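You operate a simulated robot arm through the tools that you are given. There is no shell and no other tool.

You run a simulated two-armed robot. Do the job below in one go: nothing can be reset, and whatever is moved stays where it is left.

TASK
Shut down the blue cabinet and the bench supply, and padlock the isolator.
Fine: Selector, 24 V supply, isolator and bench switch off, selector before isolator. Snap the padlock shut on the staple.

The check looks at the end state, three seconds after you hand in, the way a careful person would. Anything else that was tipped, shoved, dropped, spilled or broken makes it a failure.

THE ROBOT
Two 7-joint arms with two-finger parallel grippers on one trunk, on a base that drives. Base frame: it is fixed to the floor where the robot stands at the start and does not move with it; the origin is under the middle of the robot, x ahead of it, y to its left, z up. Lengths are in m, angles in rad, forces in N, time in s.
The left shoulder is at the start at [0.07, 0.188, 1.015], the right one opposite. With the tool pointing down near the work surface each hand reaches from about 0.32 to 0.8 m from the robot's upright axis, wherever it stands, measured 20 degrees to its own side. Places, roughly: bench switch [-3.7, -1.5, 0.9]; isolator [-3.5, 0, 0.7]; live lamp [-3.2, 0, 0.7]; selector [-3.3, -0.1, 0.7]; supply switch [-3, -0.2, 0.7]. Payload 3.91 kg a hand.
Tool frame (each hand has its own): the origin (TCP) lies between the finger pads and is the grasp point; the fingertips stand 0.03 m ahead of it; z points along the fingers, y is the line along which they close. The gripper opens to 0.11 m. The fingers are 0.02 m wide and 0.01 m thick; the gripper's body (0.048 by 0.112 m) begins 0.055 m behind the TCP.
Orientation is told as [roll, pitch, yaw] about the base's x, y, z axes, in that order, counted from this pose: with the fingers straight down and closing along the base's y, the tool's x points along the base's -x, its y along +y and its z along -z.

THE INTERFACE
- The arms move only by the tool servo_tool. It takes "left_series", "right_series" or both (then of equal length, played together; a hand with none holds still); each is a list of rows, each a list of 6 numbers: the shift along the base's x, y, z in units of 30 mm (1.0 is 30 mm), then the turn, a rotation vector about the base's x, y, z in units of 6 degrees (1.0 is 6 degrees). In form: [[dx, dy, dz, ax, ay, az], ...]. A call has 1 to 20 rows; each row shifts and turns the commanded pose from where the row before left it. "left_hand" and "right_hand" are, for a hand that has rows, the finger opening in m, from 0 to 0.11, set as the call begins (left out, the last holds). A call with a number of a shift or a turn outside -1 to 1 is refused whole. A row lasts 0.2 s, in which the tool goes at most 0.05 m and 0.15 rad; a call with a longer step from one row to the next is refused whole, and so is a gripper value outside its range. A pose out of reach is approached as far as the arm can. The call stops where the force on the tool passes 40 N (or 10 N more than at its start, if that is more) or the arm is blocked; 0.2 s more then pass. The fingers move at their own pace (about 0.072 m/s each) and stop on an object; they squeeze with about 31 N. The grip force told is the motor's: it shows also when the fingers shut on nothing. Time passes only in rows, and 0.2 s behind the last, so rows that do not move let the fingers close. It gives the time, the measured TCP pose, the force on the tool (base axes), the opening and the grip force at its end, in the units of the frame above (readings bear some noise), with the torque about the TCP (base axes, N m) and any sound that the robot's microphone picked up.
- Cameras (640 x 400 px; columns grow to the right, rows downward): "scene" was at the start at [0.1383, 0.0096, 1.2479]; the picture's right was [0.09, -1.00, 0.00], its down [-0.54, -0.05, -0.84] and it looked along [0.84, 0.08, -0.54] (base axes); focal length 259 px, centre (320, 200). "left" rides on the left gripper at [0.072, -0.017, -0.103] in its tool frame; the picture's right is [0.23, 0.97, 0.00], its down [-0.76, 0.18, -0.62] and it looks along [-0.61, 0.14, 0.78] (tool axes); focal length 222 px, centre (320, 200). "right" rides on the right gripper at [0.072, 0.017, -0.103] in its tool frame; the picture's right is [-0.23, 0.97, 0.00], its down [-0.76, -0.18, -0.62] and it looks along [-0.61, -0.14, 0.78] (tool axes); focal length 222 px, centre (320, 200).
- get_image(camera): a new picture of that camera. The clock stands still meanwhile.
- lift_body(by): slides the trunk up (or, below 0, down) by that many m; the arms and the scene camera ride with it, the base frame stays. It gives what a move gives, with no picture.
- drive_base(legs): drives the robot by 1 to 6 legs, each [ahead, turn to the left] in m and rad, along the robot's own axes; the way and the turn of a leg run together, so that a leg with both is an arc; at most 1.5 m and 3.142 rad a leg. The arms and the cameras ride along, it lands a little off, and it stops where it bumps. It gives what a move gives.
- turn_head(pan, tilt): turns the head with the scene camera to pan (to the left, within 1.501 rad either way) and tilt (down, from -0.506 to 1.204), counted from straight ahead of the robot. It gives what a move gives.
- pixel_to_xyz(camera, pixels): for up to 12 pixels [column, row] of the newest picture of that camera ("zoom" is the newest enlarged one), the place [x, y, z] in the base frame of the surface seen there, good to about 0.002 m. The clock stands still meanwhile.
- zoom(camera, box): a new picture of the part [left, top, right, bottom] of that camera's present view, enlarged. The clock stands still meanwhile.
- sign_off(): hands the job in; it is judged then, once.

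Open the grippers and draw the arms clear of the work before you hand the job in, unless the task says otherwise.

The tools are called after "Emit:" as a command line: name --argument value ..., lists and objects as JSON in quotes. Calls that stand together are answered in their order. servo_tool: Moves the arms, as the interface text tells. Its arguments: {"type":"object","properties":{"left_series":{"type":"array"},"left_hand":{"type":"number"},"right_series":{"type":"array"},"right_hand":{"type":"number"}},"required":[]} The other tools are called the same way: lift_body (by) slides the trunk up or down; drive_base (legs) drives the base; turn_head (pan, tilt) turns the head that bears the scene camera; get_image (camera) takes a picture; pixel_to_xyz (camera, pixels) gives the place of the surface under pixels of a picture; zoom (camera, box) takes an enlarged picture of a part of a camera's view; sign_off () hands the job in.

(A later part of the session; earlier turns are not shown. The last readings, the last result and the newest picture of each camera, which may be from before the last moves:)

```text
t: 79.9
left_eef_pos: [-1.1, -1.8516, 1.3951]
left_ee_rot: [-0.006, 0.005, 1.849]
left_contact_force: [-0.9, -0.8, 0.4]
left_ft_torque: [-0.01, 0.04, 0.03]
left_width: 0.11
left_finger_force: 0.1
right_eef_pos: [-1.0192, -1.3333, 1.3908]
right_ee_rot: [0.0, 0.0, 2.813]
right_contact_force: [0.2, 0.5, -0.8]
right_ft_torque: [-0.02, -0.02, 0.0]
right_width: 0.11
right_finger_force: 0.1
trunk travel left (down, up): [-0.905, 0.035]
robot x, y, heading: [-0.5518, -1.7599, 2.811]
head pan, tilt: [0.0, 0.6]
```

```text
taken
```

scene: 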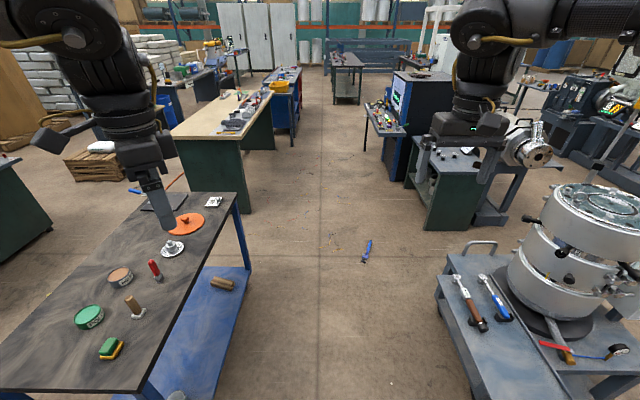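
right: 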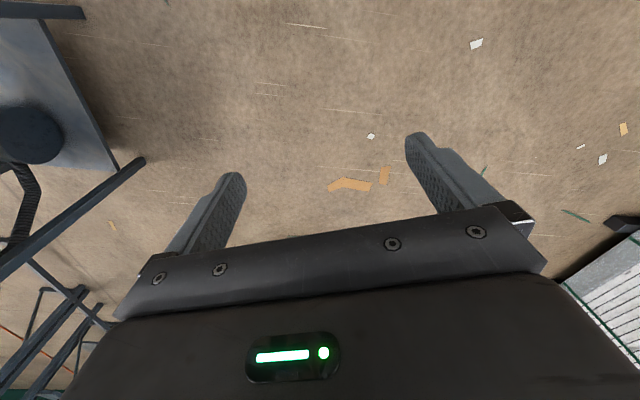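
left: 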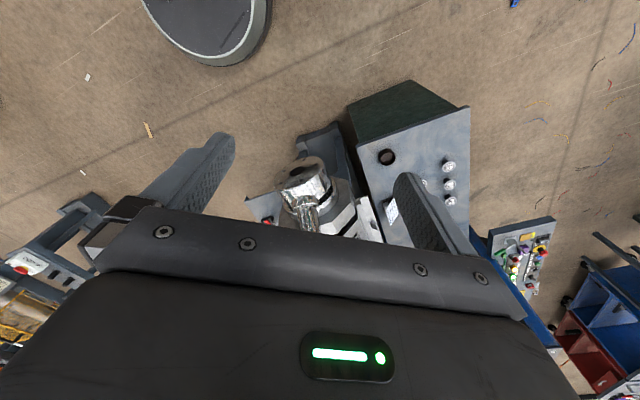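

I stand at (-0.55,-1.76) facing down the aisle: pliers at (366,250) lie right of my lane, the blue cabinet is at (400,105) and the bench at (230,140). I drive 1.4 m straight with a touch to the left.

Emit:
drive_base --legs '[[0, 0.015], [1.4, 0]]'

Emit:
get_image --camera "scene"

```text
t: 87.4
left_eef_pos: [-2.4822, -1.4314, 1.3954]
left_ee_rot: [-0.007, 0.004, 1.88]
left_contact_force: [0.0, 0.0, 0.0]
left_ft_torque: [-0.01, -0.05, -0.01]
left_width: 0.1102
left_finger_force: 0.0
right_eef_pos: [-2.4179, -0.9099, 1.3918]
right_ee_rot: [0.0, -0.001, 2.844]
right_contact_force: [-0.3, -0.2, -0.2]
right_ft_torque: [0.0, -0.02, 0.03]
right_width: 0.11
right_finger_force: 0.1
trunk travel left (down, up): [-0.905, 0.035]
robot x, y, heading: [-1.9395, -1.3232, 2.841]
head pan, tilt: [0.0, 0.6]
```

```text
taken
```

scene: 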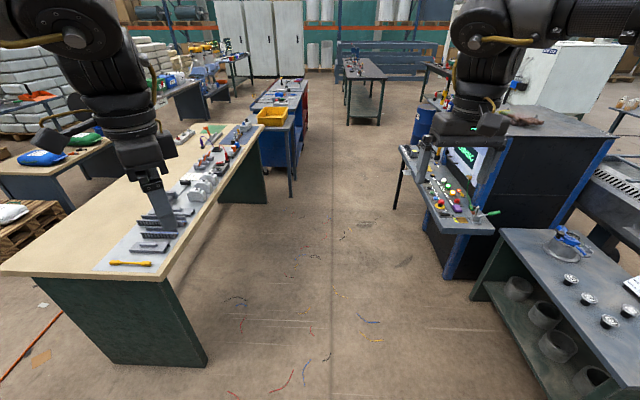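

Good: at (-1.94,-1.32), beyond the pliers, with the console at (450,190) and the bench at (200,200). I zoom on both to read the controls.

Emit:
zoom --camera "scene" --box '[380, 130, 520, 240]'

Emit:
zoom --camera "scene" --box '[90, 110, 290, 280]'

```text
3.64 times, centred on (450, 185) of scene
```

zoom: 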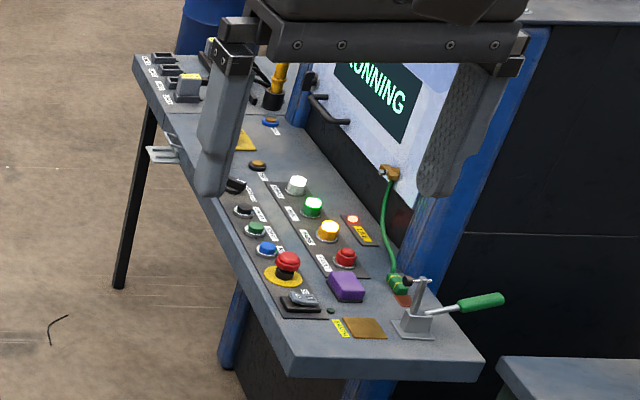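

```text
2.35 times, centred on (190, 195) of scene
```

zoom: 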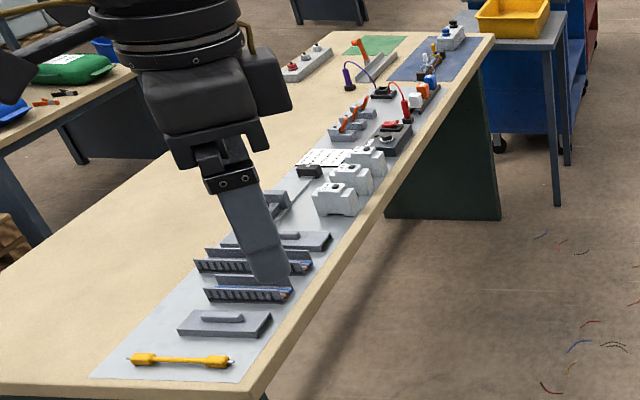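

The console carries the emergency stop, coloured buttons, a purple switch and the lever at the right end; the bench carries many devices. I drive along to about (-3.41,-0.57) and turn right to face the console.

Emit:
drive_base --legs '[[0, -0.172], [0.8, 0], [0.82, 0], [0, -1.42]]'

Emit:
turn_head --pan 0.0 --tilt 0.9

Emit:
get_image --camera "scene"

```text
t: 99.8
left_eef_pos: [-3.496, -0.0437, 1.3942]
left_ee_rot: [-0.005, 0.004, 0.308]
left_contact_force: [-0.2, -0.5, -0.4]
left_ft_torque: [0.01, 0.01, -0.03]
left_width: 0.1101
left_finger_force: 0.0
right_eef_pos: [-2.9751, -0.1101, 1.3924]
right_ee_rot: [0.0, 0.0, 1.272]
right_contact_force: [0.6, -0.6, 0.6]
right_ft_torque: [-0.02, 0.01, 0.03]
right_width: 0.1102
right_finger_force: 0.1
trunk travel left (down, up): [-0.905, 0.035]
robot x, y, heading: [-3.3896, -0.5846, 1.27]
head pan, tilt: [0.0, 0.6]
```

```text
t: 100.6
left_eef_pos: [-3.4951, -0.0451, 1.3955]
left_ee_rot: [-0.007, 0.003, 0.31]
left_contact_force: [-0.2, -0.2, 0.0]
left_ft_torque: [0.03, -0.01, 0.0]
left_width: 0.1101
left_finger_force: 0.1
right_eef_pos: [-2.9742, -0.1098, 1.3926]
right_ee_rot: [0.001, 0.001, 1.271]
right_contact_force: [-0.4, -0.5, -0.7]
right_ft_torque: [0.0, 0.01, -0.01]
right_width: 0.1103
right_finger_force: 0.1
trunk travel left (down, up): [-0.905, 0.035]
robot x, y, heading: [-3.392, -0.5913, 1.272]
head pan, tilt: [0.0, 0.901]
```

```text
taken
```

scene: 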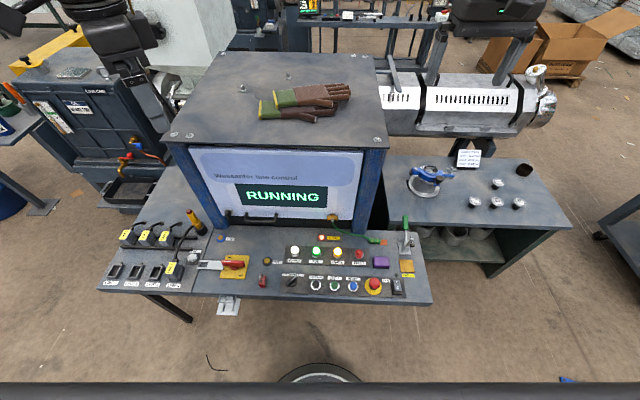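

I now stand before the console; the display reads RUNNING. I zoom in on the panel in three parts to read labels.

Emit:
zoom --camera "scene" --box '[90, 205, 260, 311]'

Emit:
zoom --camera "scene" --box '[180, 215, 310, 296]'

Emit:
zoom --camera "scene" --box '[275, 215, 435, 315]'

```text
3.76 times, centred on (175, 258) of scene
```

zoom: 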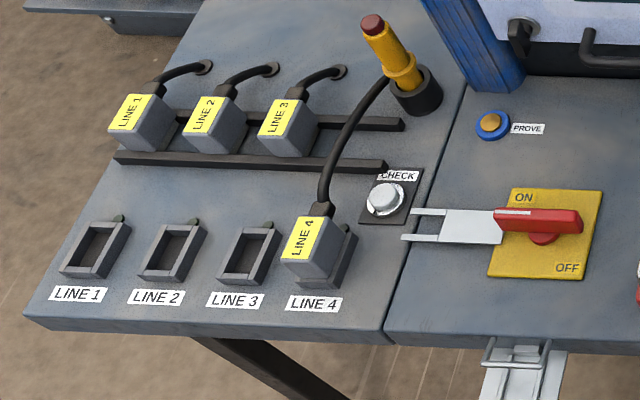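

```text
4.92 times, centred on (245, 256) of scene
```

zoom: 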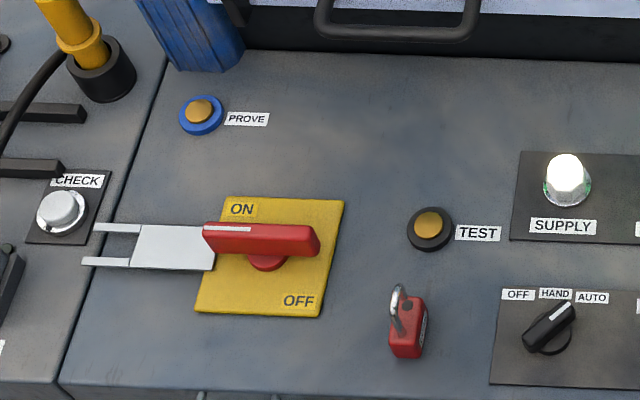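

```text
4.00 times, centred on (355, 265) of scene
```

zoom: 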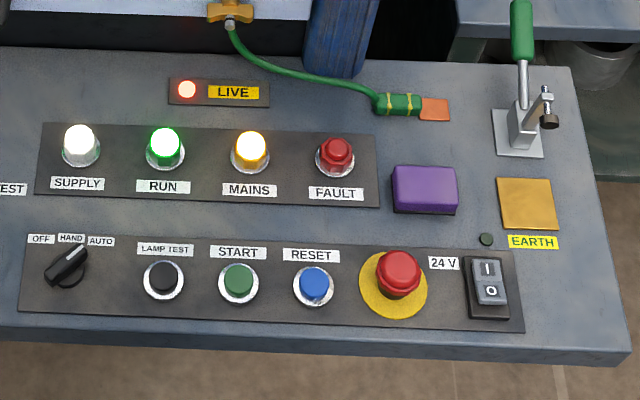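

The selector (zoom 68,262) points to AUTO, the 24 V rocker (488,280) has I up/O down, the isolator handle lies to ON with a white fork plate on its left, and a red padlock lies open at (405,325) of the second zoom. I measure the controls.

Emit:
pixel_to_xyz --camera "zoom" --pixels '[[68, 262], [75, 248], [52, 275], [487, 267], [492, 291], [470, 262], [503, 317], [398, 268], [425, 190], [200, 300], [420, 320], [485, 240]]'

Emit:
pixel_to_xyz --camera "scene" --pixels '[[198, 263], [205, 265], [215, 265], [230, 263], [241, 264], [236, 268], [264, 282], [262, 275], [228, 305], [230, 298], [235, 253], [250, 275]]'

```text
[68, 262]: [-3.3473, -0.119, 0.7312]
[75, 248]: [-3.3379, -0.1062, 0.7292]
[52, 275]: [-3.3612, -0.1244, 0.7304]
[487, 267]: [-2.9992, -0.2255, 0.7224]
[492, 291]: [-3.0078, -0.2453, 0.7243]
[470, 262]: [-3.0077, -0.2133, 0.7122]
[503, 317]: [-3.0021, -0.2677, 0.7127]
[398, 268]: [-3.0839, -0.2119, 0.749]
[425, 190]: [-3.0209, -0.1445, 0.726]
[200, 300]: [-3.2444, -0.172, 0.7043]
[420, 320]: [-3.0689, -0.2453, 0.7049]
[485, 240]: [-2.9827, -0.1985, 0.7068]
```

```text
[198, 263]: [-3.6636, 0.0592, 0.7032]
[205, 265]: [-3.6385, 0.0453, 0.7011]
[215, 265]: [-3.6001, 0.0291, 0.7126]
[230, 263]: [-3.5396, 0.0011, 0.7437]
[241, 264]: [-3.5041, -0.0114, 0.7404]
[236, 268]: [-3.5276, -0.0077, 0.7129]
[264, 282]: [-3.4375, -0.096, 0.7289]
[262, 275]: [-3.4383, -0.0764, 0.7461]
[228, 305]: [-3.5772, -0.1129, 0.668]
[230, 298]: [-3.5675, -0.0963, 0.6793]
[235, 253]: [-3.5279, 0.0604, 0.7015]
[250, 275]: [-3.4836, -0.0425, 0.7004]
```

The panel top is at z 0.70; the isolator shaft is near (-3.53,-0.01) and the bracket at the front edge near (-3.57,-0.10,0.68). I check the heights of the lever, lamp pole and cabinet face before I lower the trunk.

Emit:
pixel_to_xyz --camera "scene" --pixels '[[404, 222], [406, 240], [190, 212], [285, 200], [285, 160], [175, 140], [385, 140], [330, 90], [250, 218], [300, 292], [430, 300], [195, 320]]'

Emit:
lift_body --by -0.2

```text
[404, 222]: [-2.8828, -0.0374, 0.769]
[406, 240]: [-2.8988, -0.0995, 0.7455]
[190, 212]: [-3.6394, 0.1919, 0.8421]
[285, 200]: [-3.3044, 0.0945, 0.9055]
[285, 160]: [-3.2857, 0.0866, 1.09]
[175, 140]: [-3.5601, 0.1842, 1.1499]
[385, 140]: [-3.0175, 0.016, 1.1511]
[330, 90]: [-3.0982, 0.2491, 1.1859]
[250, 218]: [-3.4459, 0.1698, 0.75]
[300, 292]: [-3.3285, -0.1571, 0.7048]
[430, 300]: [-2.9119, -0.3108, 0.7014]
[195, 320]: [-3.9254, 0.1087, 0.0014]
```

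```text
t: 102.8
left_eef_pos: [-3.4949, -0.0437, 1.1957]
left_ee_rot: [-0.007, 0.007, 0.308]
left_contact_force: [-0.1, 0.6, -0.7]
left_ft_torque: [-0.01, 0.01, 0.02]
left_width: 0.11
left_finger_force: 0.1
right_eef_pos: [-2.9751, -0.1106, 1.192]
right_ee_rot: [0.0, 0.001, 1.27]
right_contact_force: [0.9, -1.0, -0.1]
right_ft_torque: [-0.01, 0.01, 0.01]
right_width: 0.1098
right_finger_force: 0.0
trunk travel left (down, up): [-0.705, 0.235]
robot x, y, heading: [-3.3885, -0.5861, 1.267]
head pan, tilt: [0.0, 0.901]
```

I turn the left hand back in line with the robot and bring it before the isolator bracket for a close look from its camera.

Emit:
servo_tool --left_series '[[-0.3, -0.55, -0.3, 0, 0, 1], [-0.3, -0.55, -0.3, 0, 0, 1], [-0.3, -0.55, -0.3, 0, 0, 1], [-0.3, -0.55, -0.3, 0, 0, 1], [-0.3, -0.55, -0.3, 0, 0, 1], [-0.3, -0.55, -0.3, 0, 0, 1], [-0.3, -0.55, -0.3, 0, 0, 1], [-0.3, -0.55, -0.3, 0, 0, 1], [-0.3, -0.55, -0.3, 0, 0, 1], [-0.3, -0.55, -0.3, 0, 0, 0.1]]'

Emit:
get_image --camera "left"

```text
t: 105.0
left_eef_pos: [-3.5596, -0.1938, 1.115]
left_ee_rot: [0.009, 0.02, 1.068]
left_contact_force: [1.3, 0.2, -0.1]
left_ft_torque: [0.03, 0.02, 0.01]
left_width: 0.1101
left_finger_force: 0.1
left hand out of reach, approached as far as the arm can: row 8, 9
right_eef_pos: [-2.9732, -0.1152, 1.1939]
right_ee_rot: [0.004, -0.006, 1.27]
right_contact_force: [-0.2, -0.5, 0.1]
right_ft_torque: [0.05, -0.02, 0.01]
right_width: 0.1103
right_finger_force: 0.1
trunk travel left (down, up): [-0.705, 0.235]
robot x, y, heading: [-3.3884, -0.5873, 1.271]
head pan, tilt: [0.0, 0.901]
```

```text
taken
```

left: 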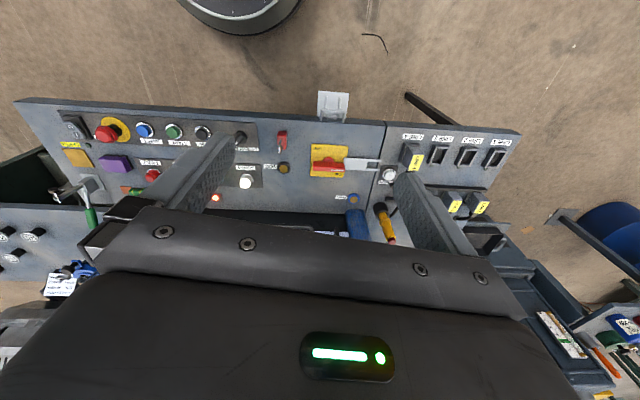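

The left camera sees the isolator at (330,160) and the bracket at (333,105). I zoom into that part.

Emit:
zoom --camera "left" --box '[250, 80, 420, 200]'

Emit:
zoom --camera "left" --box '[300, 80, 370, 130]'

```text
3.33 times, centred on (335, 140) of left
```

zoom: 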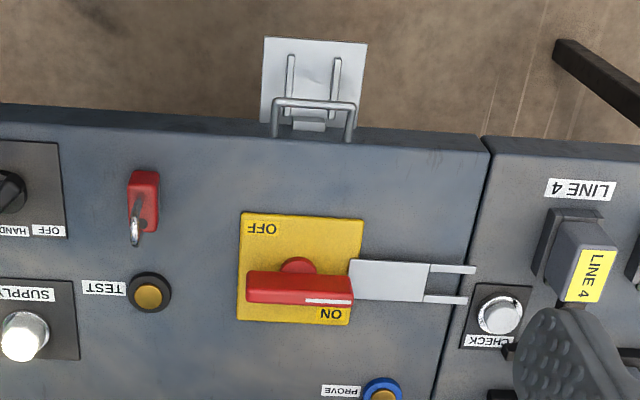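

```text
8.00 times, centred on (335, 105) of left
```

zoom: 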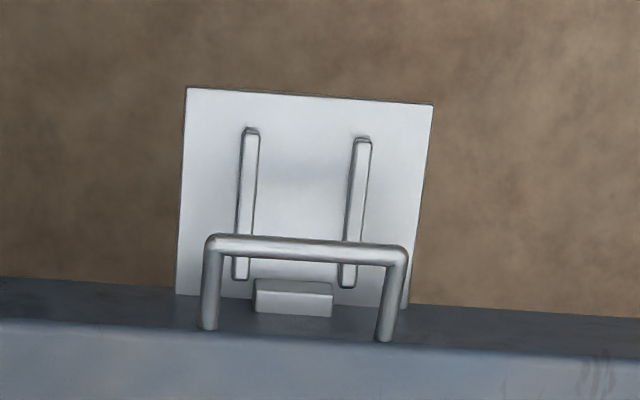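

At the console's front edge there's a U-shaped staple over a hanging plate with two ribs, seen in the zoom. I measure its 3D shape to understand how the isolator's fork meets it.

Emit:
pixel_to_xyz --camera "zoom" --pixels '[[208, 322], [212, 245], [305, 248], [400, 255], [385, 335], [195, 95], [430, 110], [250, 135], [240, 270], [293, 300], [350, 275], [300, 160]]'

Emit:
pixel_to_xyz --camera "left" --pixels '[[328, 160], [340, 163], [356, 160], [371, 160], [389, 161], [388, 170], [380, 165], [370, 170], [283, 140], [281, 150], [319, 165], [345, 169]]'

```text
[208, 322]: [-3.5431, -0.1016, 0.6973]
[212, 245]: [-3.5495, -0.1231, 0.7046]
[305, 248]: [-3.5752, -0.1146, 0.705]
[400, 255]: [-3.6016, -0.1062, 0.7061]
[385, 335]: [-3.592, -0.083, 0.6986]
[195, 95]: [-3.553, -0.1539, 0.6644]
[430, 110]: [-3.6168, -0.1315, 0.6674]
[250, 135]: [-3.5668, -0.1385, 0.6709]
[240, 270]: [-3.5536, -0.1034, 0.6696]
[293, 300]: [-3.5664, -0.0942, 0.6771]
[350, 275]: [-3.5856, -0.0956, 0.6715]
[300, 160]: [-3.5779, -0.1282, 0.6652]
```

```text
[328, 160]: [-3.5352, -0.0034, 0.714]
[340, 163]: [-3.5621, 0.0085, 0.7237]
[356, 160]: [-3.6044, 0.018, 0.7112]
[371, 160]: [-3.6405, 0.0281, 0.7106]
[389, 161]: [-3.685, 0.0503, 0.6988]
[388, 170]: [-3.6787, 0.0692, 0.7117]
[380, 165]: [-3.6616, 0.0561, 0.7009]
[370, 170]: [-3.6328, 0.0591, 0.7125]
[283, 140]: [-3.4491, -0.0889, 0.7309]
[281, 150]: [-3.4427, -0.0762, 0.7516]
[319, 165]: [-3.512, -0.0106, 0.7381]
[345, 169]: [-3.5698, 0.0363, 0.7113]
```

The staple is a U loop sticking out of the front edge at z about 0.70, with a plate at z 0.667 below; when OFF, the fork (z 0.71) would lie over it. Now I zoom in on the padlock at (283,143).

Emit:
zoom --camera "left" --box '[262, 122, 306, 160]'

Emit:
zoom --camera "scene" --box '[230, 210, 300, 260]'

Emit:
get_image --camera "scene"

```text
10.53 times, centred on (284, 141) of left
```

zoom: 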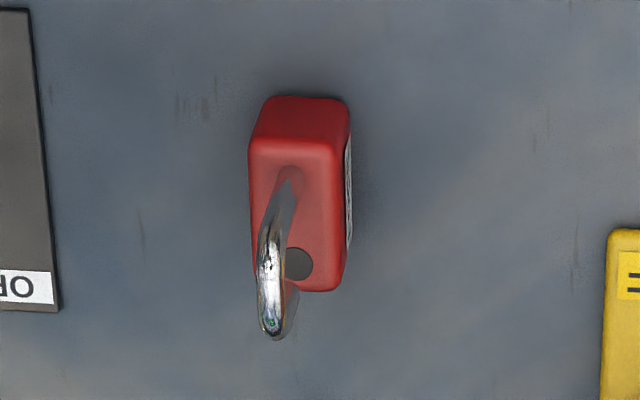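

```text
8.00 times, centred on (265, 235) of scene
```

zoom: 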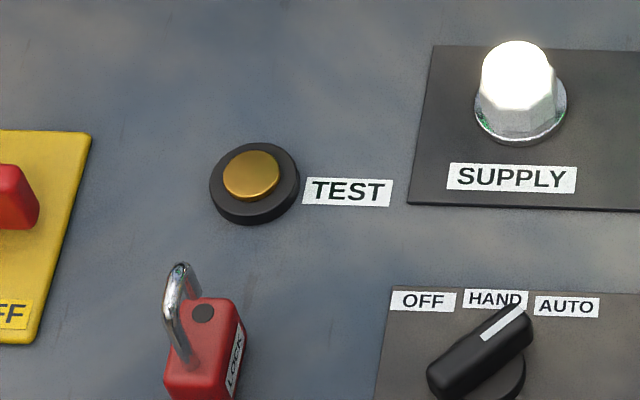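

```text
taken
```

scene: 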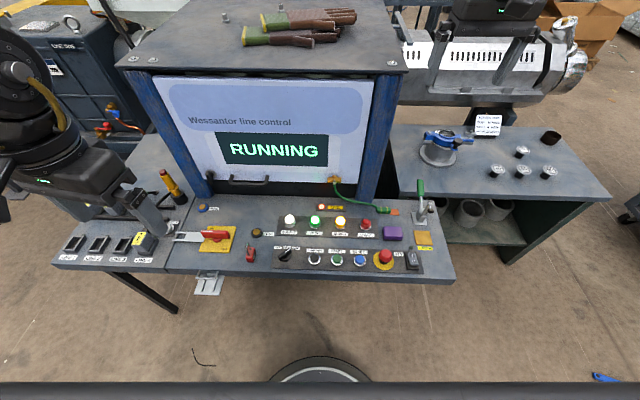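

The padlock stands upright, its shackle raised, keyhole leg toward the cabinet; the staple's plate with ribs looks like a seat it slides into from the front. The controls are only 0.40-0.5 m ahead, so I back off 0.12 m for easier reach and look again.

Emit:
drive_base --legs '[[-0.12, 0]]'

Emit:
get_image --camera "left"

Emit:
get_image --camera "right"

```text
t: 106.2
left_eef_pos: [-3.5973, -0.3063, 1.1128]
left_ee_rot: [0.008, 0.022, 1.069]
left_contact_force: [0.2, -0.8, 0.0]
left_ft_torque: [0.0, 0.01, 0.0]
left_width: 0.1098
left_finger_force: 0.1
right_eef_pos: [-3.0113, -0.2268, 1.1923]
right_ee_rot: [-0.001, -0.002, 1.271]
right_contact_force: [0.1, -0.6, -1.0]
right_ft_torque: [0.0, -0.04, 0.02]
right_width: 0.1101
right_finger_force: 0.1
trunk travel left (down, up): [-0.705, 0.235]
robot x, y, heading: [-3.4283, -0.7032, 1.267]
head pan, tilt: [0.0, 0.901]
```

```text
taken
```

left: 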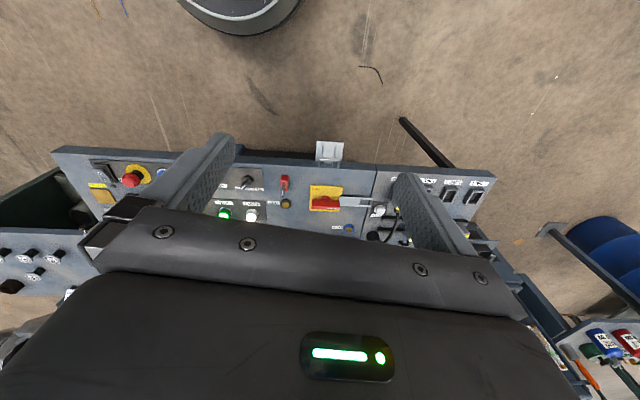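

```text
taken
```

right: 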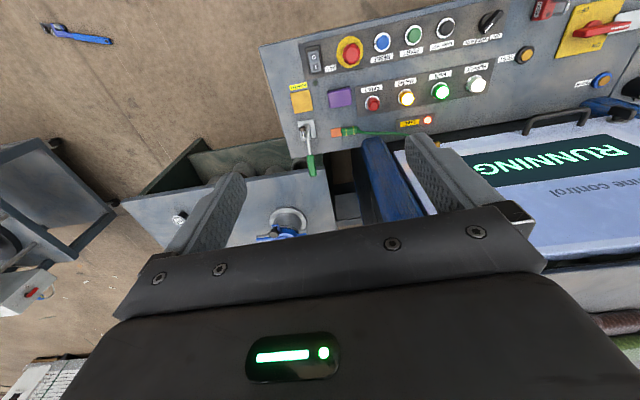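

The right camera sees the rocker at (313,58) and selector at (490,20). I take fresh zooms of selector and rocker from the head for exact placing.

Emit:
zoom --camera "scene" --box '[240, 170, 440, 295]'

Emit:
zoom --camera "right" --box '[420, 0, 540, 75]'

```text
3.20 times, centred on (340, 232) of scene
```

zoom: 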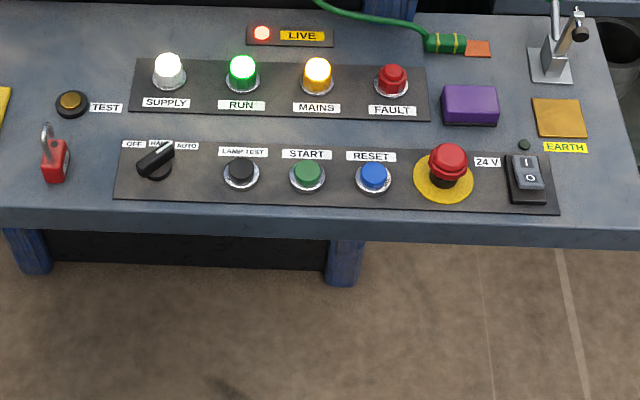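

```text
5.33 times, centred on (480, 38) of right
```

zoom: 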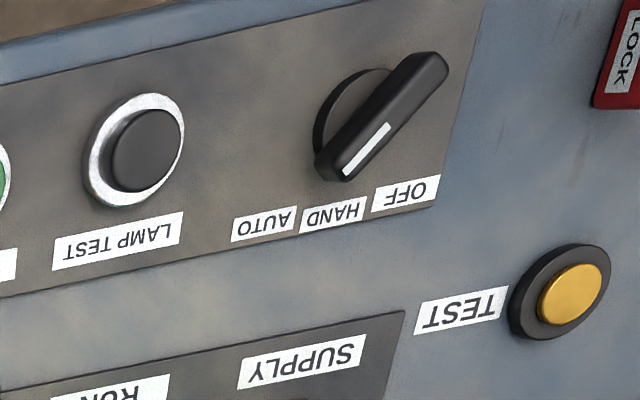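

The knob's white index points between HAND and AUTO side (i.e. AUTO), wing from (440,65) to (330,165) in this zoom. I measure the wing's ends, labels and neighbours.

Emit:
pixel_to_xyz --camera "zoom" --pixels '[[425, 65], [432, 60], [390, 115], [345, 165], [330, 150], [395, 95], [140, 150], [405, 195], [335, 212], [265, 222], [600, 280], [355, 105]]'

Emit:
zoom --camera "right" --box '[285, 30, 365, 80]'

```text
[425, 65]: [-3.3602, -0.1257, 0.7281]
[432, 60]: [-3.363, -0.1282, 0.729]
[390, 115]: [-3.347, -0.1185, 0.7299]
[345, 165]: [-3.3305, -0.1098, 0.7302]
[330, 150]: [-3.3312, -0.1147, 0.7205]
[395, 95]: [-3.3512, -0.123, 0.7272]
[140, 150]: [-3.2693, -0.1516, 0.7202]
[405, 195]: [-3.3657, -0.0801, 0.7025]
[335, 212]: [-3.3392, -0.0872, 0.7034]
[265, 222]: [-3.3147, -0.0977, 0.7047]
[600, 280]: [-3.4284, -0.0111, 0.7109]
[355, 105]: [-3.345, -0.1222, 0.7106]
```

```text
8.00 times, centred on (325, 55) of right
```

zoom: 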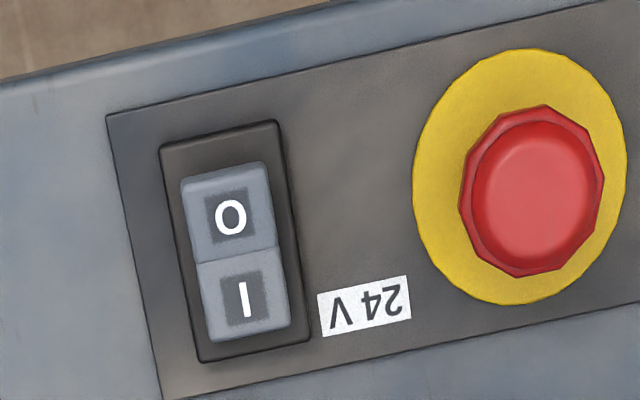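

Wing centre is about (-3.347,-0.119), pointing 43 degrees right of my forward (AUTO); OFF is 90 degrees CCW from it. Now I measure the rocker's faces.

Emit:
pixel_to_xyz --camera "zoom" --pixels '[[230, 217], [222, 180], [245, 298], [250, 335], [236, 256], [190, 215], [275, 215], [165, 150], [280, 125], [300, 345], [530, 190], [480, 190]]'

Emit:
zoom --camera "right" --box '[500, 0, 640, 90]'

```text
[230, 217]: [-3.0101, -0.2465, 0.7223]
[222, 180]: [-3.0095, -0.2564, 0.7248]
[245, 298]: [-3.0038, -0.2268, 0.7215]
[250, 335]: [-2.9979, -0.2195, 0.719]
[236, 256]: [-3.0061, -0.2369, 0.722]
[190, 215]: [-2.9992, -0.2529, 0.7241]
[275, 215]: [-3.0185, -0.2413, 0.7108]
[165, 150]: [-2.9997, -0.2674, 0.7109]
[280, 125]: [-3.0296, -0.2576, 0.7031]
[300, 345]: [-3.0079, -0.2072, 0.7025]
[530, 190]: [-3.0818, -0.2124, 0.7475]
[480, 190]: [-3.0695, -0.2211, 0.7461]
```

```text
4.44 times, centred on (570, 45) of right
```

zoom: 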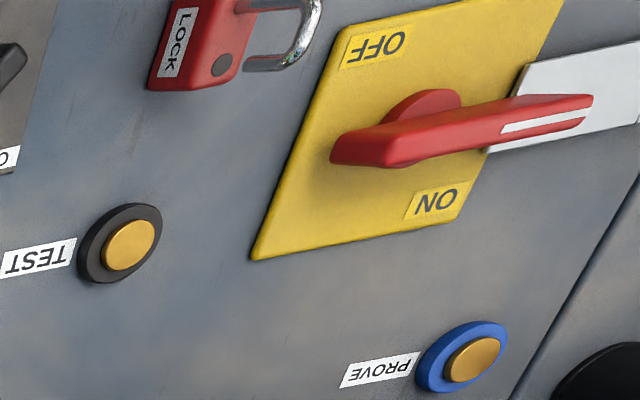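

The rocker's O half stands proud at its front end (-3.009,-0.255,0.725), so pressing there turns it off. I lower the trunk to working height and move the left hand over the selector, yawed to straddle its wing.

Emit:
lift_body --by -0.18

```text
t: 108.2
left_eef_pos: [-3.5973, -0.3057, 0.9313]
left_ee_rot: [0.008, 0.022, 1.068]
left_contact_force: [0.4, 0.5, -0.4]
left_ft_torque: [0.0, 0.02, 0.01]
left_width: 0.1099
left_finger_force: 0.0
right_eef_pos: [-3.0111, -0.2256, 1.0128]
right_ee_rot: [0.001, -0.002, 1.27]
right_contact_force: [0.7, -0.1, 0.5]
right_ft_torque: [-0.01, -0.04, -0.02]
right_width: 0.11
right_finger_force: 0.2
trunk travel left (down, up): [-0.525, 0.415]
robot x, y, heading: [-3.4272, -0.7045, 1.274]
head pan, tilt: [0.0, 0.901]
```

Trunk is at working height (left TCP z 0.93). I bring the left hand to hover over the selector at (-3.347,-0.119,0.86), yaw 0.515, fingers opened to 0.05.

Emit:
servo_tool --left_series '[[0.927, 0.691, -0.267, 0, 0, -0.587], [0.927, 0.691, -0.267, 0, 0, -0.587], [0.927, 0.691, -0.267, 0, 0, -0.587], [0.927, 0.691, -0.267, 0, 0, -0.587], [0.927, 0.691, -0.267, 0, 0, -0.587], [0.927, 0.691, -0.267, 0, 0, -0.587], [0.927, 0.691, -0.267, 0, 0, -0.587], [0.927, 0.691, -0.267, 0, 0, -0.587], [0.927, 0.691, -0.267, 0, 0, -0.587]]' --left_hand 0.05

Emit:
get_image --camera "left"

```text
t: 110.2
left_eef_pos: [-3.3481, -0.1196, 0.8619]
left_ee_rot: [0.006, 0.024, 0.516]
left_contact_force: [0.2, -1.1, 0.2]
left_ft_torque: [0.0, 0.04, 0.02]
left_width: 0.0501
left_finger_force: 0.1
right_eef_pos: [-3.0086, -0.2263, 1.0111]
right_ee_rot: [0.002, -0.001, 1.272]
right_contact_force: [0.4, 0.2, 0.0]
right_ft_torque: [0.02, 0.0, -0.02]
right_width: 0.11
right_finger_force: 0.0
trunk travel left (down, up): [-0.525, 0.415]
robot x, y, heading: [-3.4256, -0.7072, 1.268]
head pan, tilt: [0.0, 0.901]
```

```text
taken
```

left: 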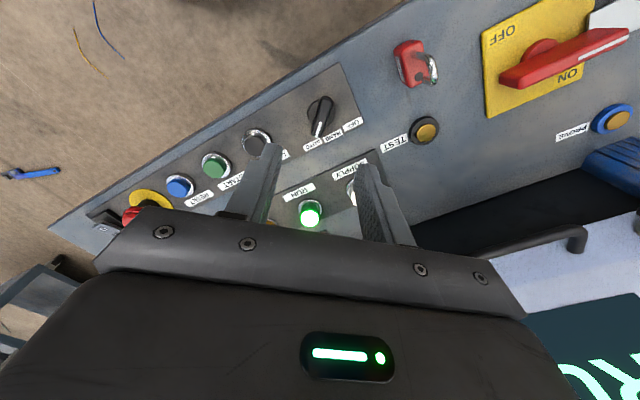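

The wing shows at (320,117), lined up between the fingers. Before gripping I test at hover that the wrist can turn the full 90 degrees to OFF.

Emit:
servo_tool --left_series '[[0, 0, 0, 0, 0, 1], [0, 0, 0, 0, 0, 1], [0, 0, 0, 0, 0, 1], [0, 0, 0, 0, 0, 1], [0, 0, 0, 0, 0, 1], [0, 0, 0, 0, 0, 1], [0, 0, 0, 0, 0, 1], [0, 0, 0, 0, 0, 1], [0, 0, 0, 0, 0, 1], [0, 0, 0, 0, 0, 1], [0, 0, 0, 0, 0, 1], [0, 0, 0, 0, 0, 1], [0, 0, 0, 0, 0, 1], [0, 0, 0, 0, 0, 1], [0, 0, 0, 0, 0, 1]]'

```text
t: 113.4
left_eef_pos: [-3.2627, -0.0807, 0.8945]
left_ee_rot: [-0.001, 0.021, 2.026]
left_contact_force: [0.4, -0.5, -0.4]
left_ft_torque: [0.01, -0.02, -0.01]
left_width: 0.05
left_finger_force: 0.0
left hand out of reach, approached as far as the arm can: row 11, 12, 13, 14, 15
right_eef_pos: [-3.0097, -0.2269, 1.0128]
right_ee_rot: [0.001, 0.0, 1.271]
right_contact_force: [-0.1, 0.2, 0.9]
right_ft_torque: [-0.01, 0.02, 0.02]
right_width: 0.1099
right_finger_force: 0.0
trunk travel left (down, up): [-0.525, 0.415]
robot x, y, heading: [-3.4285, -0.7033, 1.271]
head pan, tilt: [0.0, 0.901]
```

At this spot the left wrist stops short at about 17 degrees past forward, so I'll turn the selector in two bites. I swing the hand back to the wing's angle over the knob.

Emit:
servo_tool --left_series '[[-0.187, -0.085, -0.14, 0, 0, -0.962], [-0.187, -0.085, -0.14, 0, 0, -0.962], [-0.187, -0.085, -0.14, 0, 0, -0.962], [-0.187, -0.085, -0.14, 0, 0, -0.962], [-0.187, -0.085, -0.14, 0, 0, -0.962], [-0.187, -0.085, -0.14, 0, 0, -0.962], [-0.187, -0.085, -0.14, 0, 0, -0.962], [-0.187, -0.085, -0.14, 0, 0, -0.962], [-0.187, -0.085, -0.14, 0, 0, -0.962], [-0.187, -0.085, -0.14, 0, 0, -0.962], [-0.187, -0.085, -0.14, 0, 0, -0.962], [-0.187, -0.085, -0.14, 0, 0, -0.962], [-0.187, -0.085, -0.14, 0, 0, -0.962], [-0.187, -0.085, -0.14, 0, 0, -0.962], [-0.187, -0.085, -0.14, 0, 0, -0.962]]'

Emit:
get_image --camera "left"

```text
t: 116.6
left_eef_pos: [-3.3508, -0.1172, 0.8309]
left_ee_rot: [0.009, 0.025, 0.522]
left_contact_force: [0.6, 0.6, -1.0]
left_ft_torque: [0.01, -0.03, 0.0]
left_width: 0.0501
left_finger_force: 0.0
right_eef_pos: [-3.0114, -0.2256, 1.0115]
right_ee_rot: [0.0, 0.0, 1.272]
right_contact_force: [0.3, -0.8, 0.0]
right_ft_torque: [-0.04, -0.02, -0.01]
right_width: 0.1099
right_finger_force: 0.1
trunk travel left (down, up): [-0.525, 0.415]
robot x, y, heading: [-3.4242, -0.7101, 1.266]
head pan, tilt: [0.0, 0.901]
```

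```text
taken
```

left: 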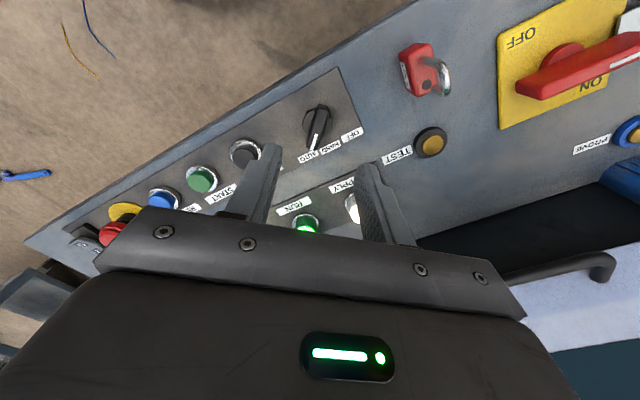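

Hand is at (-3.351,-0.117,0.831), yaw 0.52. I correct a few mm and lower so the fingertips come to z about 0.712, straddling the wing.

Emit:
servo_tool --left_series '[[0.04, -0.02, -0.74, 0, 0, 0], [0.04, -0.02, -0.74, 0, 0, 0], [0.03, -0.02, -0.74, 0, 0, 0], [0.02, 0, -0.74, 0, 0, 0]]'

Emit:
get_image --camera "left"

```text
t: 117.6
left_eef_pos: [-3.3467, -0.1184, 0.743]
left_ee_rot: [0.008, 0.026, 0.526]
left_contact_force: [0.0, -0.1, 0.7]
left_ft_torque: [0.02, -0.01, -0.02]
left_width: 0.05
left_finger_force: 0.1
right_eef_pos: [-3.011, -0.2254, 1.0127]
right_ee_rot: [0.001, 0.0, 1.272]
right_contact_force: [0.4, 0.3, 0.3]
right_ft_torque: [-0.01, -0.03, 0.02]
right_width: 0.1099
right_finger_force: 0.1
trunk travel left (down, up): [-0.525, 0.415]
robot x, y, heading: [-3.4265, -0.703, 1.276]
head pan, tilt: [0.0, 0.901]
```

```text
taken
```

left: 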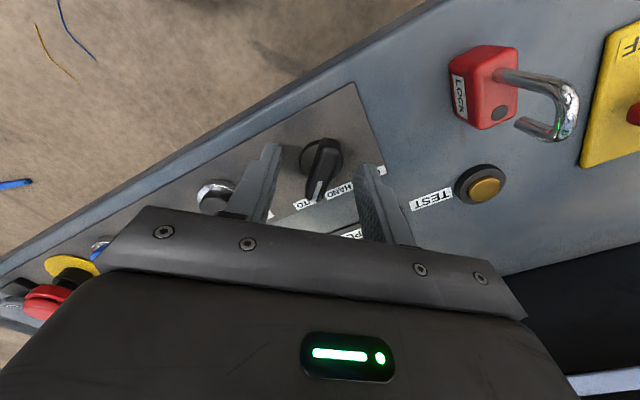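

The wing (322,165) is between the fingers; the view also shows the padlock's raised shackle with its free tip above the hole at (498,113). I close on the wing.

Emit:
servo_tool --left_series '[[0, 0, 0, 0, 0, 0], [0, 0, 0, 0, 0, 0], [0, 0, 0, 0, 0, 0], [0, 0, 0, 0, 0, 0]]' --left_hand 0.0

```text
t: 118.6
left_eef_pos: [-3.349, -0.1163, 0.7425]
left_ee_rot: [0.011, 0.024, 0.526]
left_contact_force: [-5.5, 12.3, 4.7]
left_ft_torque: [-0.58, 0.33, 0.0]
left_width: 0.0127
left_finger_force: 45.3
right_eef_pos: [-3.0112, -0.2248, 1.0114]
right_ee_rot: [0.0, 0.0, 1.272]
right_contact_force: [0.1, 0.7, 0.6]
right_ft_torque: [-0.02, 0.0, 0.0]
right_width: 0.1101
right_finger_force: 0.2
trunk travel left (down, up): [-0.525, 0.415]
robot x, y, heading: [-3.4234, -0.7012, 1.274]
head pan, tilt: [0.0, 0.901]
```

Gripped the wing (width 0.0127). I relieve the side force slightly and turn CCW by 30 degrees first to see how the forces go.

Emit:
servo_tool --left_series '[[-0.05, 0.07, 0, 0, 0, 0.5], [0, 0, 0, 0, 0, 0.9], [0, 0, 0, 0, 0, 0.9], [0, 0, 0, 0, 0, 0.9], [0, 0, 0, 0, 0, 0.9], [0, 0, 0, 0, 0, 0.9]]'

```text
t: 120.0
left_eef_pos: [-3.3484, -0.1176, 0.7424]
left_ee_rot: [0.008, 0.024, 1.051]
left_contact_force: [-10.5, 7.4, 17.7]
left_ft_torque: [-1.02, 0.35, 0.02]
left_width: 0.0128
left_finger_force: 44.6
right_eef_pos: [-3.0127, -0.2266, 1.0133]
right_ee_rot: [0.001, -0.001, 1.273]
right_contact_force: [0.5, -0.3, 0.1]
right_ft_torque: [0.0, -0.01, -0.02]
right_width: 0.1102
right_finger_force: 0.1
trunk travel left (down, up): [-0.525, 0.415]
robot x, y, heading: [-3.4227, -0.7025, 1.271]
head pan, tilt: [0.0, 0.901]
```

It turns smoothly (yaw 1.05). I go on to about yaw 1.5, just short of the wrist's limit.

Emit:
servo_tool --left_series '[[-0.05, 0.03, 0.03, 0, 0, 0.9], [0, 0, 0.03, 0, 0, 0.9], [0, 0, 0, 0, 0, 0.9], [0, 0, 0, 0, 0, 0.9], [0, 0, 0, 0, 0, 0.8]]'

Emit:
get_image --camera "left"

```text
t: 121.2
left_eef_pos: [-3.3479, -0.1169, 0.7429]
left_ee_rot: [0.008, 0.027, 1.508]
left_contact_force: [-5.4, -6.1, -2.9]
left_ft_torque: [1.14, -0.6, -0.04]
left_width: 0.0131
left_finger_force: 44.6
right_eef_pos: [-3.0101, -0.2268, 1.013]
right_ee_rot: [0.001, -0.003, 1.271]
right_contact_force: [0.8, -0.6, -0.2]
right_ft_torque: [-0.02, 0.01, 0.03]
right_width: 0.1099
right_finger_force: 0.1
trunk travel left (down, up): [-0.525, 0.415]
robot x, y, heading: [-3.4263, -0.7012, 1.274]
head pan, tilt: [0.0, 0.901]
```

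```text
taken
```

left: 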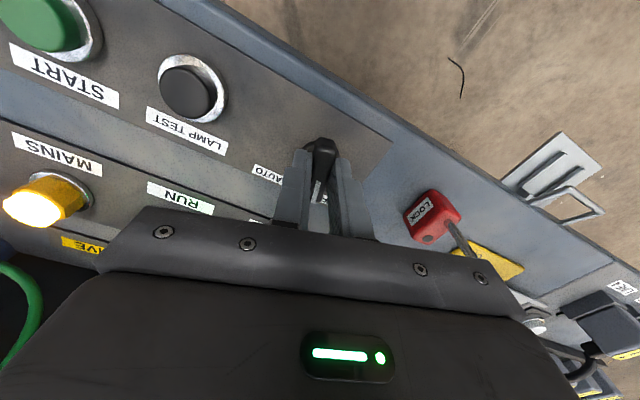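

The wing is now at about 86 degrees (past HAND). I release, raise the left hand and move it off to the left so the right hand can finish the turn.

Emit:
servo_tool --left_series '[[0, 0, 0, 0, 0, 0], [0, 0, 0, 0, 0, 0], [0, 0, 0.8, 0, 0, 0], [0, 0, 1, 0, 0, 0], [0, 0, 1, 0, 0, -0.3], [-0.3, 0, 1, 0, 0, -0.3], [-0.9, 0, 1, 0, 0, -0.3], [-1, 0, 1, 0, 0, -0.3], [-1, 0, 0.5, 0, 0, -0.3], [-1, 0, 0, 0, 0, -0.3], [-1, 0, 0, 0, 0, -0.3], [-1, 0, 0, 0, 0, 0], [-1, 0, 0, 0, 0, 0], [-1, 0, 0, 0, 0, 0]]' --left_hand 0.05

Emit:
get_image --camera "scene"

Emit:
zoom --camera "scene" --box '[240, 190, 340, 252]'

```text
t: 124.2
left_eef_pos: [-3.5946, -0.1148, 0.933]
left_ee_rot: [0.008, 0.024, 1.288]
left_contact_force: [-1.0, -0.3, 0.2]
left_ft_torque: [-0.01, 0.01, -0.01]
left_width: 0.0503
left_finger_force: 0.0
right_eef_pos: [-3.0114, -0.2255, 1.0132]
right_ee_rot: [-0.002, -0.002, 1.273]
right_contact_force: [-0.9, -0.1, -0.1]
right_ft_torque: [0.01, 0.01, 0.02]
right_width: 0.1101
right_finger_force: 0.1
trunk travel left (down, up): [-0.525, 0.415]
robot x, y, heading: [-3.4227, -0.7003, 1.271]
head pan, tilt: [0.0, 0.901]
```

```text
taken
```

scene: 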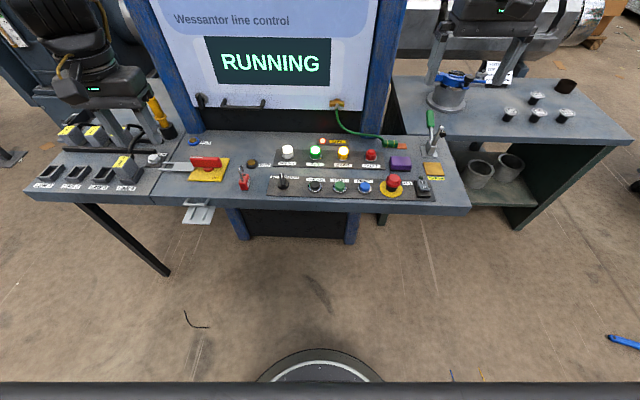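

```text
6.40 times, centred on (290, 221) of scene
```

zoom: 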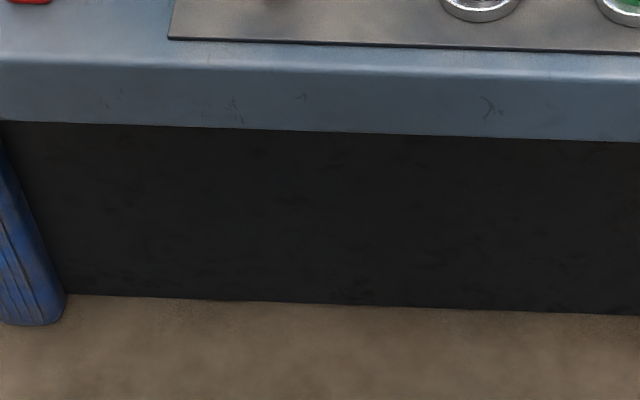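

The selector is now at (283,183) in the scene view; I zoom in to see where its index points.

Emit:
zoom --camera "scene" --box '[225, 140, 325, 202]'

```text
6.40 times, centred on (275, 171) of scene
```

zoom: 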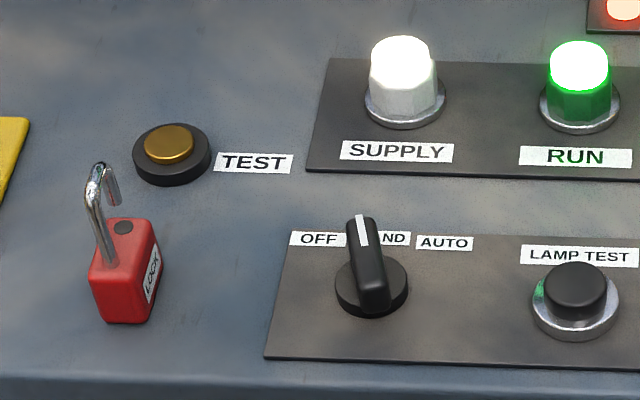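

The index now points just left of HAND. I bring the right hand over to the selector, yaw 1.508, fingers at 0.05, first to a hover at z 0.84.

Emit:
servo_tool --right_series '[[-0.935, 0.3, -0.48, 0, 0, 0.19], [-0.935, 0.3, -0.48, 0, 0, 0.19], [-0.935, 0.3, -0.48, 0, 0, 0.19], [-0.935, 0.3, -0.48, 0, 0, 0.19], [-0.935, 0.3, -0.48, 0, 0, 0.19], [-0.935, 0.3, -0.48, 0, 0, 0.19], [-0.935, 0.3, -0.48, 0, 0, 0.19], [-0.935, 0.3, -0.48, 0, 0, 0.19], [-0.935, 0.3, -0.48, 0, 0, 0.19], [-0.935, 0.3, -0.48, 0, 0, 0.19], [-0.935, 0.3, -0.48, 0, 0, 0.19], [-0.935, 0.3, -0.48, 0, 0, 0.15]]' --right_hand 0.05

Emit:
get_image --camera "right"

```text
t: 126.8
left_eef_pos: [-3.5932, -0.1164, 0.9331]
left_ee_rot: [0.01, 0.027, 1.288]
left_contact_force: [0.6, -0.2, -0.3]
left_ft_torque: [-0.01, 0.03, 0.0]
left_width: 0.0502
left_finger_force: 0.0
right_eef_pos: [-3.3346, -0.1354, 0.8358]
right_ee_rot: [0.0, 0.002, 1.507]
right_contact_force: [0.2, -0.3, 0.0]
right_ft_torque: [0.01, 0.01, 0.0]
right_width: 0.0502
right_finger_force: 0.0
right hand out of reach, approached as far as the arm can: row 12
trunk travel left (down, up): [-0.525, 0.415]
robot x, y, heading: [-3.4295, -0.7052, 1.271]
head pan, tilt: [0.0, 0.901]
```

```text
taken
```

right: 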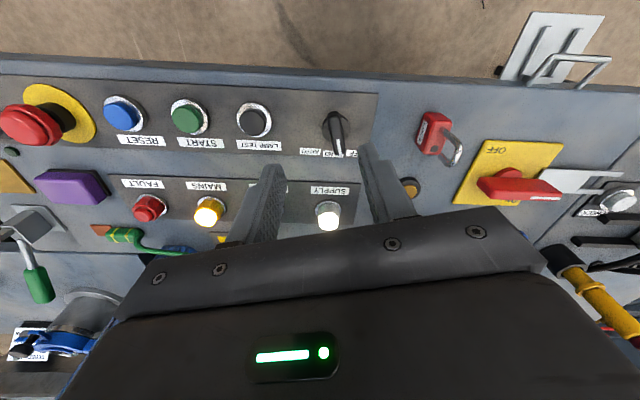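

Row 12 fell short because this yaw is near the right wrist's limit; turning further CCW should free it. I yaw to 1.75 and centre over the knob; closing will then swing the wing along.

Emit:
servo_tool --right_series '[[0, 0, 0, 0, 0, 0.8], [0, 0, 0, 0, 0, 0.8], [-0.22, 0.3, 0, 0, 0, 0.8], [-0.22, 0.3, 0, 0, 0, 0]]'

Emit:
get_image --camera "right"

```text
t: 127.8
left_eef_pos: [-3.5937, -0.1147, 0.9332]
left_ee_rot: [0.009, 0.026, 1.289]
left_contact_force: [0.6, 0.3, -0.2]
left_ft_torque: [0.01, 0.0, 0.0]
left_width: 0.0501
left_finger_force: 0.1
right_eef_pos: [-3.3422, -0.1278, 0.8371]
right_ee_rot: [0.002, -0.003, 1.759]
right_contact_force: [0.1, 1.0, -0.2]
right_ft_torque: [0.03, 0.03, 0.02]
right_width: 0.0501
right_finger_force: 0.1
right hand out of reach, approached as far as the arm can: row 4
trunk travel left (down, up): [-0.525, 0.415]
robot x, y, heading: [-3.4242, -0.7068, 1.27]
head pan, tilt: [0.0, 0.901]
```

```text
taken
```

right: 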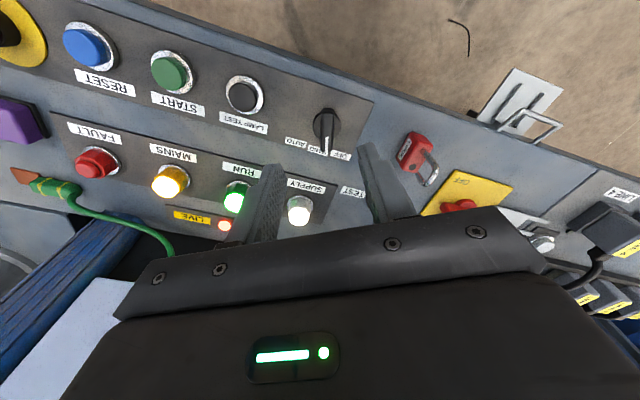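

The right hand stands 12 mm short of the knob's centre, which still lets it grip the wing's tail half. I lower it to fingertip z about 0.712 there.

Emit:
servo_tool --right_series '[[0, 0, -0.8, 0, 0, 0], [0, 0, -0.8, 0, 0, 0], [0, 0, -0.8, 0, 0, 0], [0, 0, -0.76, 0, 0, 0]]'

Emit:
get_image --camera "right"

```text
t: 128.8
left_eef_pos: [-3.5941, -0.1152, 0.9318]
left_ee_rot: [0.008, 0.027, 1.288]
left_contact_force: [-0.5, 0.3, 0.5]
left_ft_torque: [0.0, 0.0, -0.02]
left_width: 0.0498
left_finger_force: 0.1
right_eef_pos: [-3.3412, -0.1287, 0.7405]
right_ee_rot: [0.0, 0.001, 1.756]
right_contact_force: [-0.5, 0.2, -0.1]
right_ft_torque: [0.0, 0.01, 0.02]
right_width: 0.0501
right_finger_force: 0.0
trunk travel left (down, up): [-0.525, 0.415]
robot x, y, heading: [-3.4275, -0.7031, 1.271]
head pan, tilt: [0.0, 0.901]
```

```text
taken
```

right: 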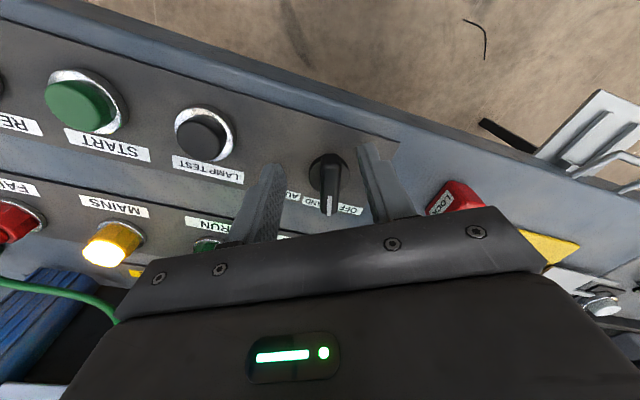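

Fingers straddle the wing at (326,185) without touching. I try the missing 1 cm toward the knob's centre, then close.

Emit:
servo_tool --right_series '[[-0.1, 0.18, 0, 0, 0, 0], [-0.1, 0.18, 0, 0, 0, 0]]'

Emit:
servo_tool --right_series '[[0, 0, 0, 0, 0, 0], [0, 0, 0, 0, 0, 0], [0, 0, 0, 0, 0, 0], [0, 0, 0, 0, 0, 0]]' --right_hand 0.0

```text
t: 129.4
left_eef_pos: [-3.5939, -0.1138, 0.9322]
left_ee_rot: [0.009, 0.026, 1.287]
left_contact_force: [-0.3, 0.0, -0.2]
left_ft_torque: [0.04, 0.0, 0.02]
left_width: 0.0502
left_finger_force: 0.0
right_eef_pos: [-3.3419, -0.1302, 0.7416]
right_ee_rot: [-0.001, 0.002, 1.757]
right_contact_force: [-0.2, -0.1, 0.5]
right_ft_torque: [-0.02, 0.03, 0.03]
right_width: 0.0498
right_finger_force: 0.1
right hand out of reach, approached as far as the arm can: row 1, 2
trunk travel left (down, up): [-0.525, 0.415]
robot x, y, heading: [-3.4247, -0.7027, 1.266]
head pan, tilt: [0.0, 0.901]
```

```text
t: 130.4
left_eef_pos: [-3.5964, -0.116, 0.9321]
left_ee_rot: [0.007, 0.024, 1.291]
left_contact_force: [0.0, 0.2, -0.1]
left_ft_torque: [-0.01, 0.0, 0.02]
left_width: 0.05
left_finger_force: 0.1
right_eef_pos: [-3.3452, -0.1301, 0.7429]
right_ee_rot: [0.002, -0.001, 1.761]
right_contact_force: [-16.3, -5.3, -3.3]
right_ft_torque: [-0.02, -0.04, 0.28]
right_width: 0.0127
right_finger_force: 44.2
trunk travel left (down, up): [-0.525, 0.415]
robot x, y, heading: [-3.4253, -0.7021, 1.275]
head pan, tilt: [0.0, 0.901]
```

Gripped (0.0127), so the wing follows the fingers at about 101 degrees now. I rotate the hand another 0.31 rad CCW to bring it to OFF.

Emit:
servo_tool --right_series '[[0, 0, 0, 0, 0, 0.8], [0.02, 0.01, 0, 0, 0, 0.8], [0.02, 0.02, 0, 0, 0, 0.8], [0.02, 0.02, 0, 0, 0, 0.6]]'

Emit:
get_image --camera "right"

```text
t: 131.4
left_eef_pos: [-3.596, -0.1158, 0.9332]
left_ee_rot: [0.008, 0.025, 1.288]
left_contact_force: [-0.1, -0.5, -0.9]
left_ft_torque: [0.01, -0.03, -0.02]
left_width: 0.0499
left_finger_force: 0.0
right_eef_pos: [-3.3413, -0.1285, 0.7414]
right_ee_rot: [0.002, -0.001, 2.071]
right_contact_force: [-14.4, -17.6, -6.1]
right_ft_torque: [-1.24, -0.27, -0.84]
right_width: 0.0135
right_finger_force: 45.6
trunk travel left (down, up): [-0.525, 0.415]
robot x, y, heading: [-3.4291, -0.7086, 1.27]
head pan, tilt: [0.0, 0.901]
```

```text
taken
```

right: 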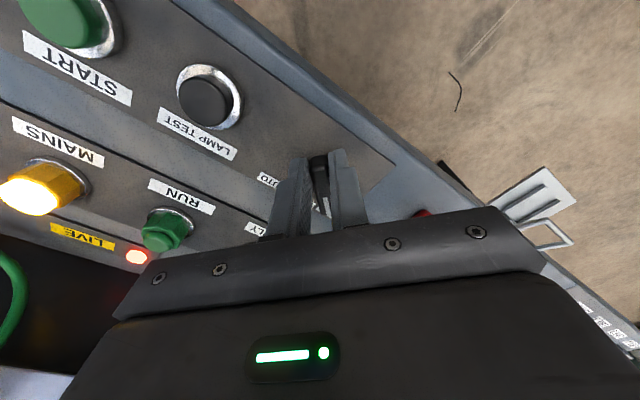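

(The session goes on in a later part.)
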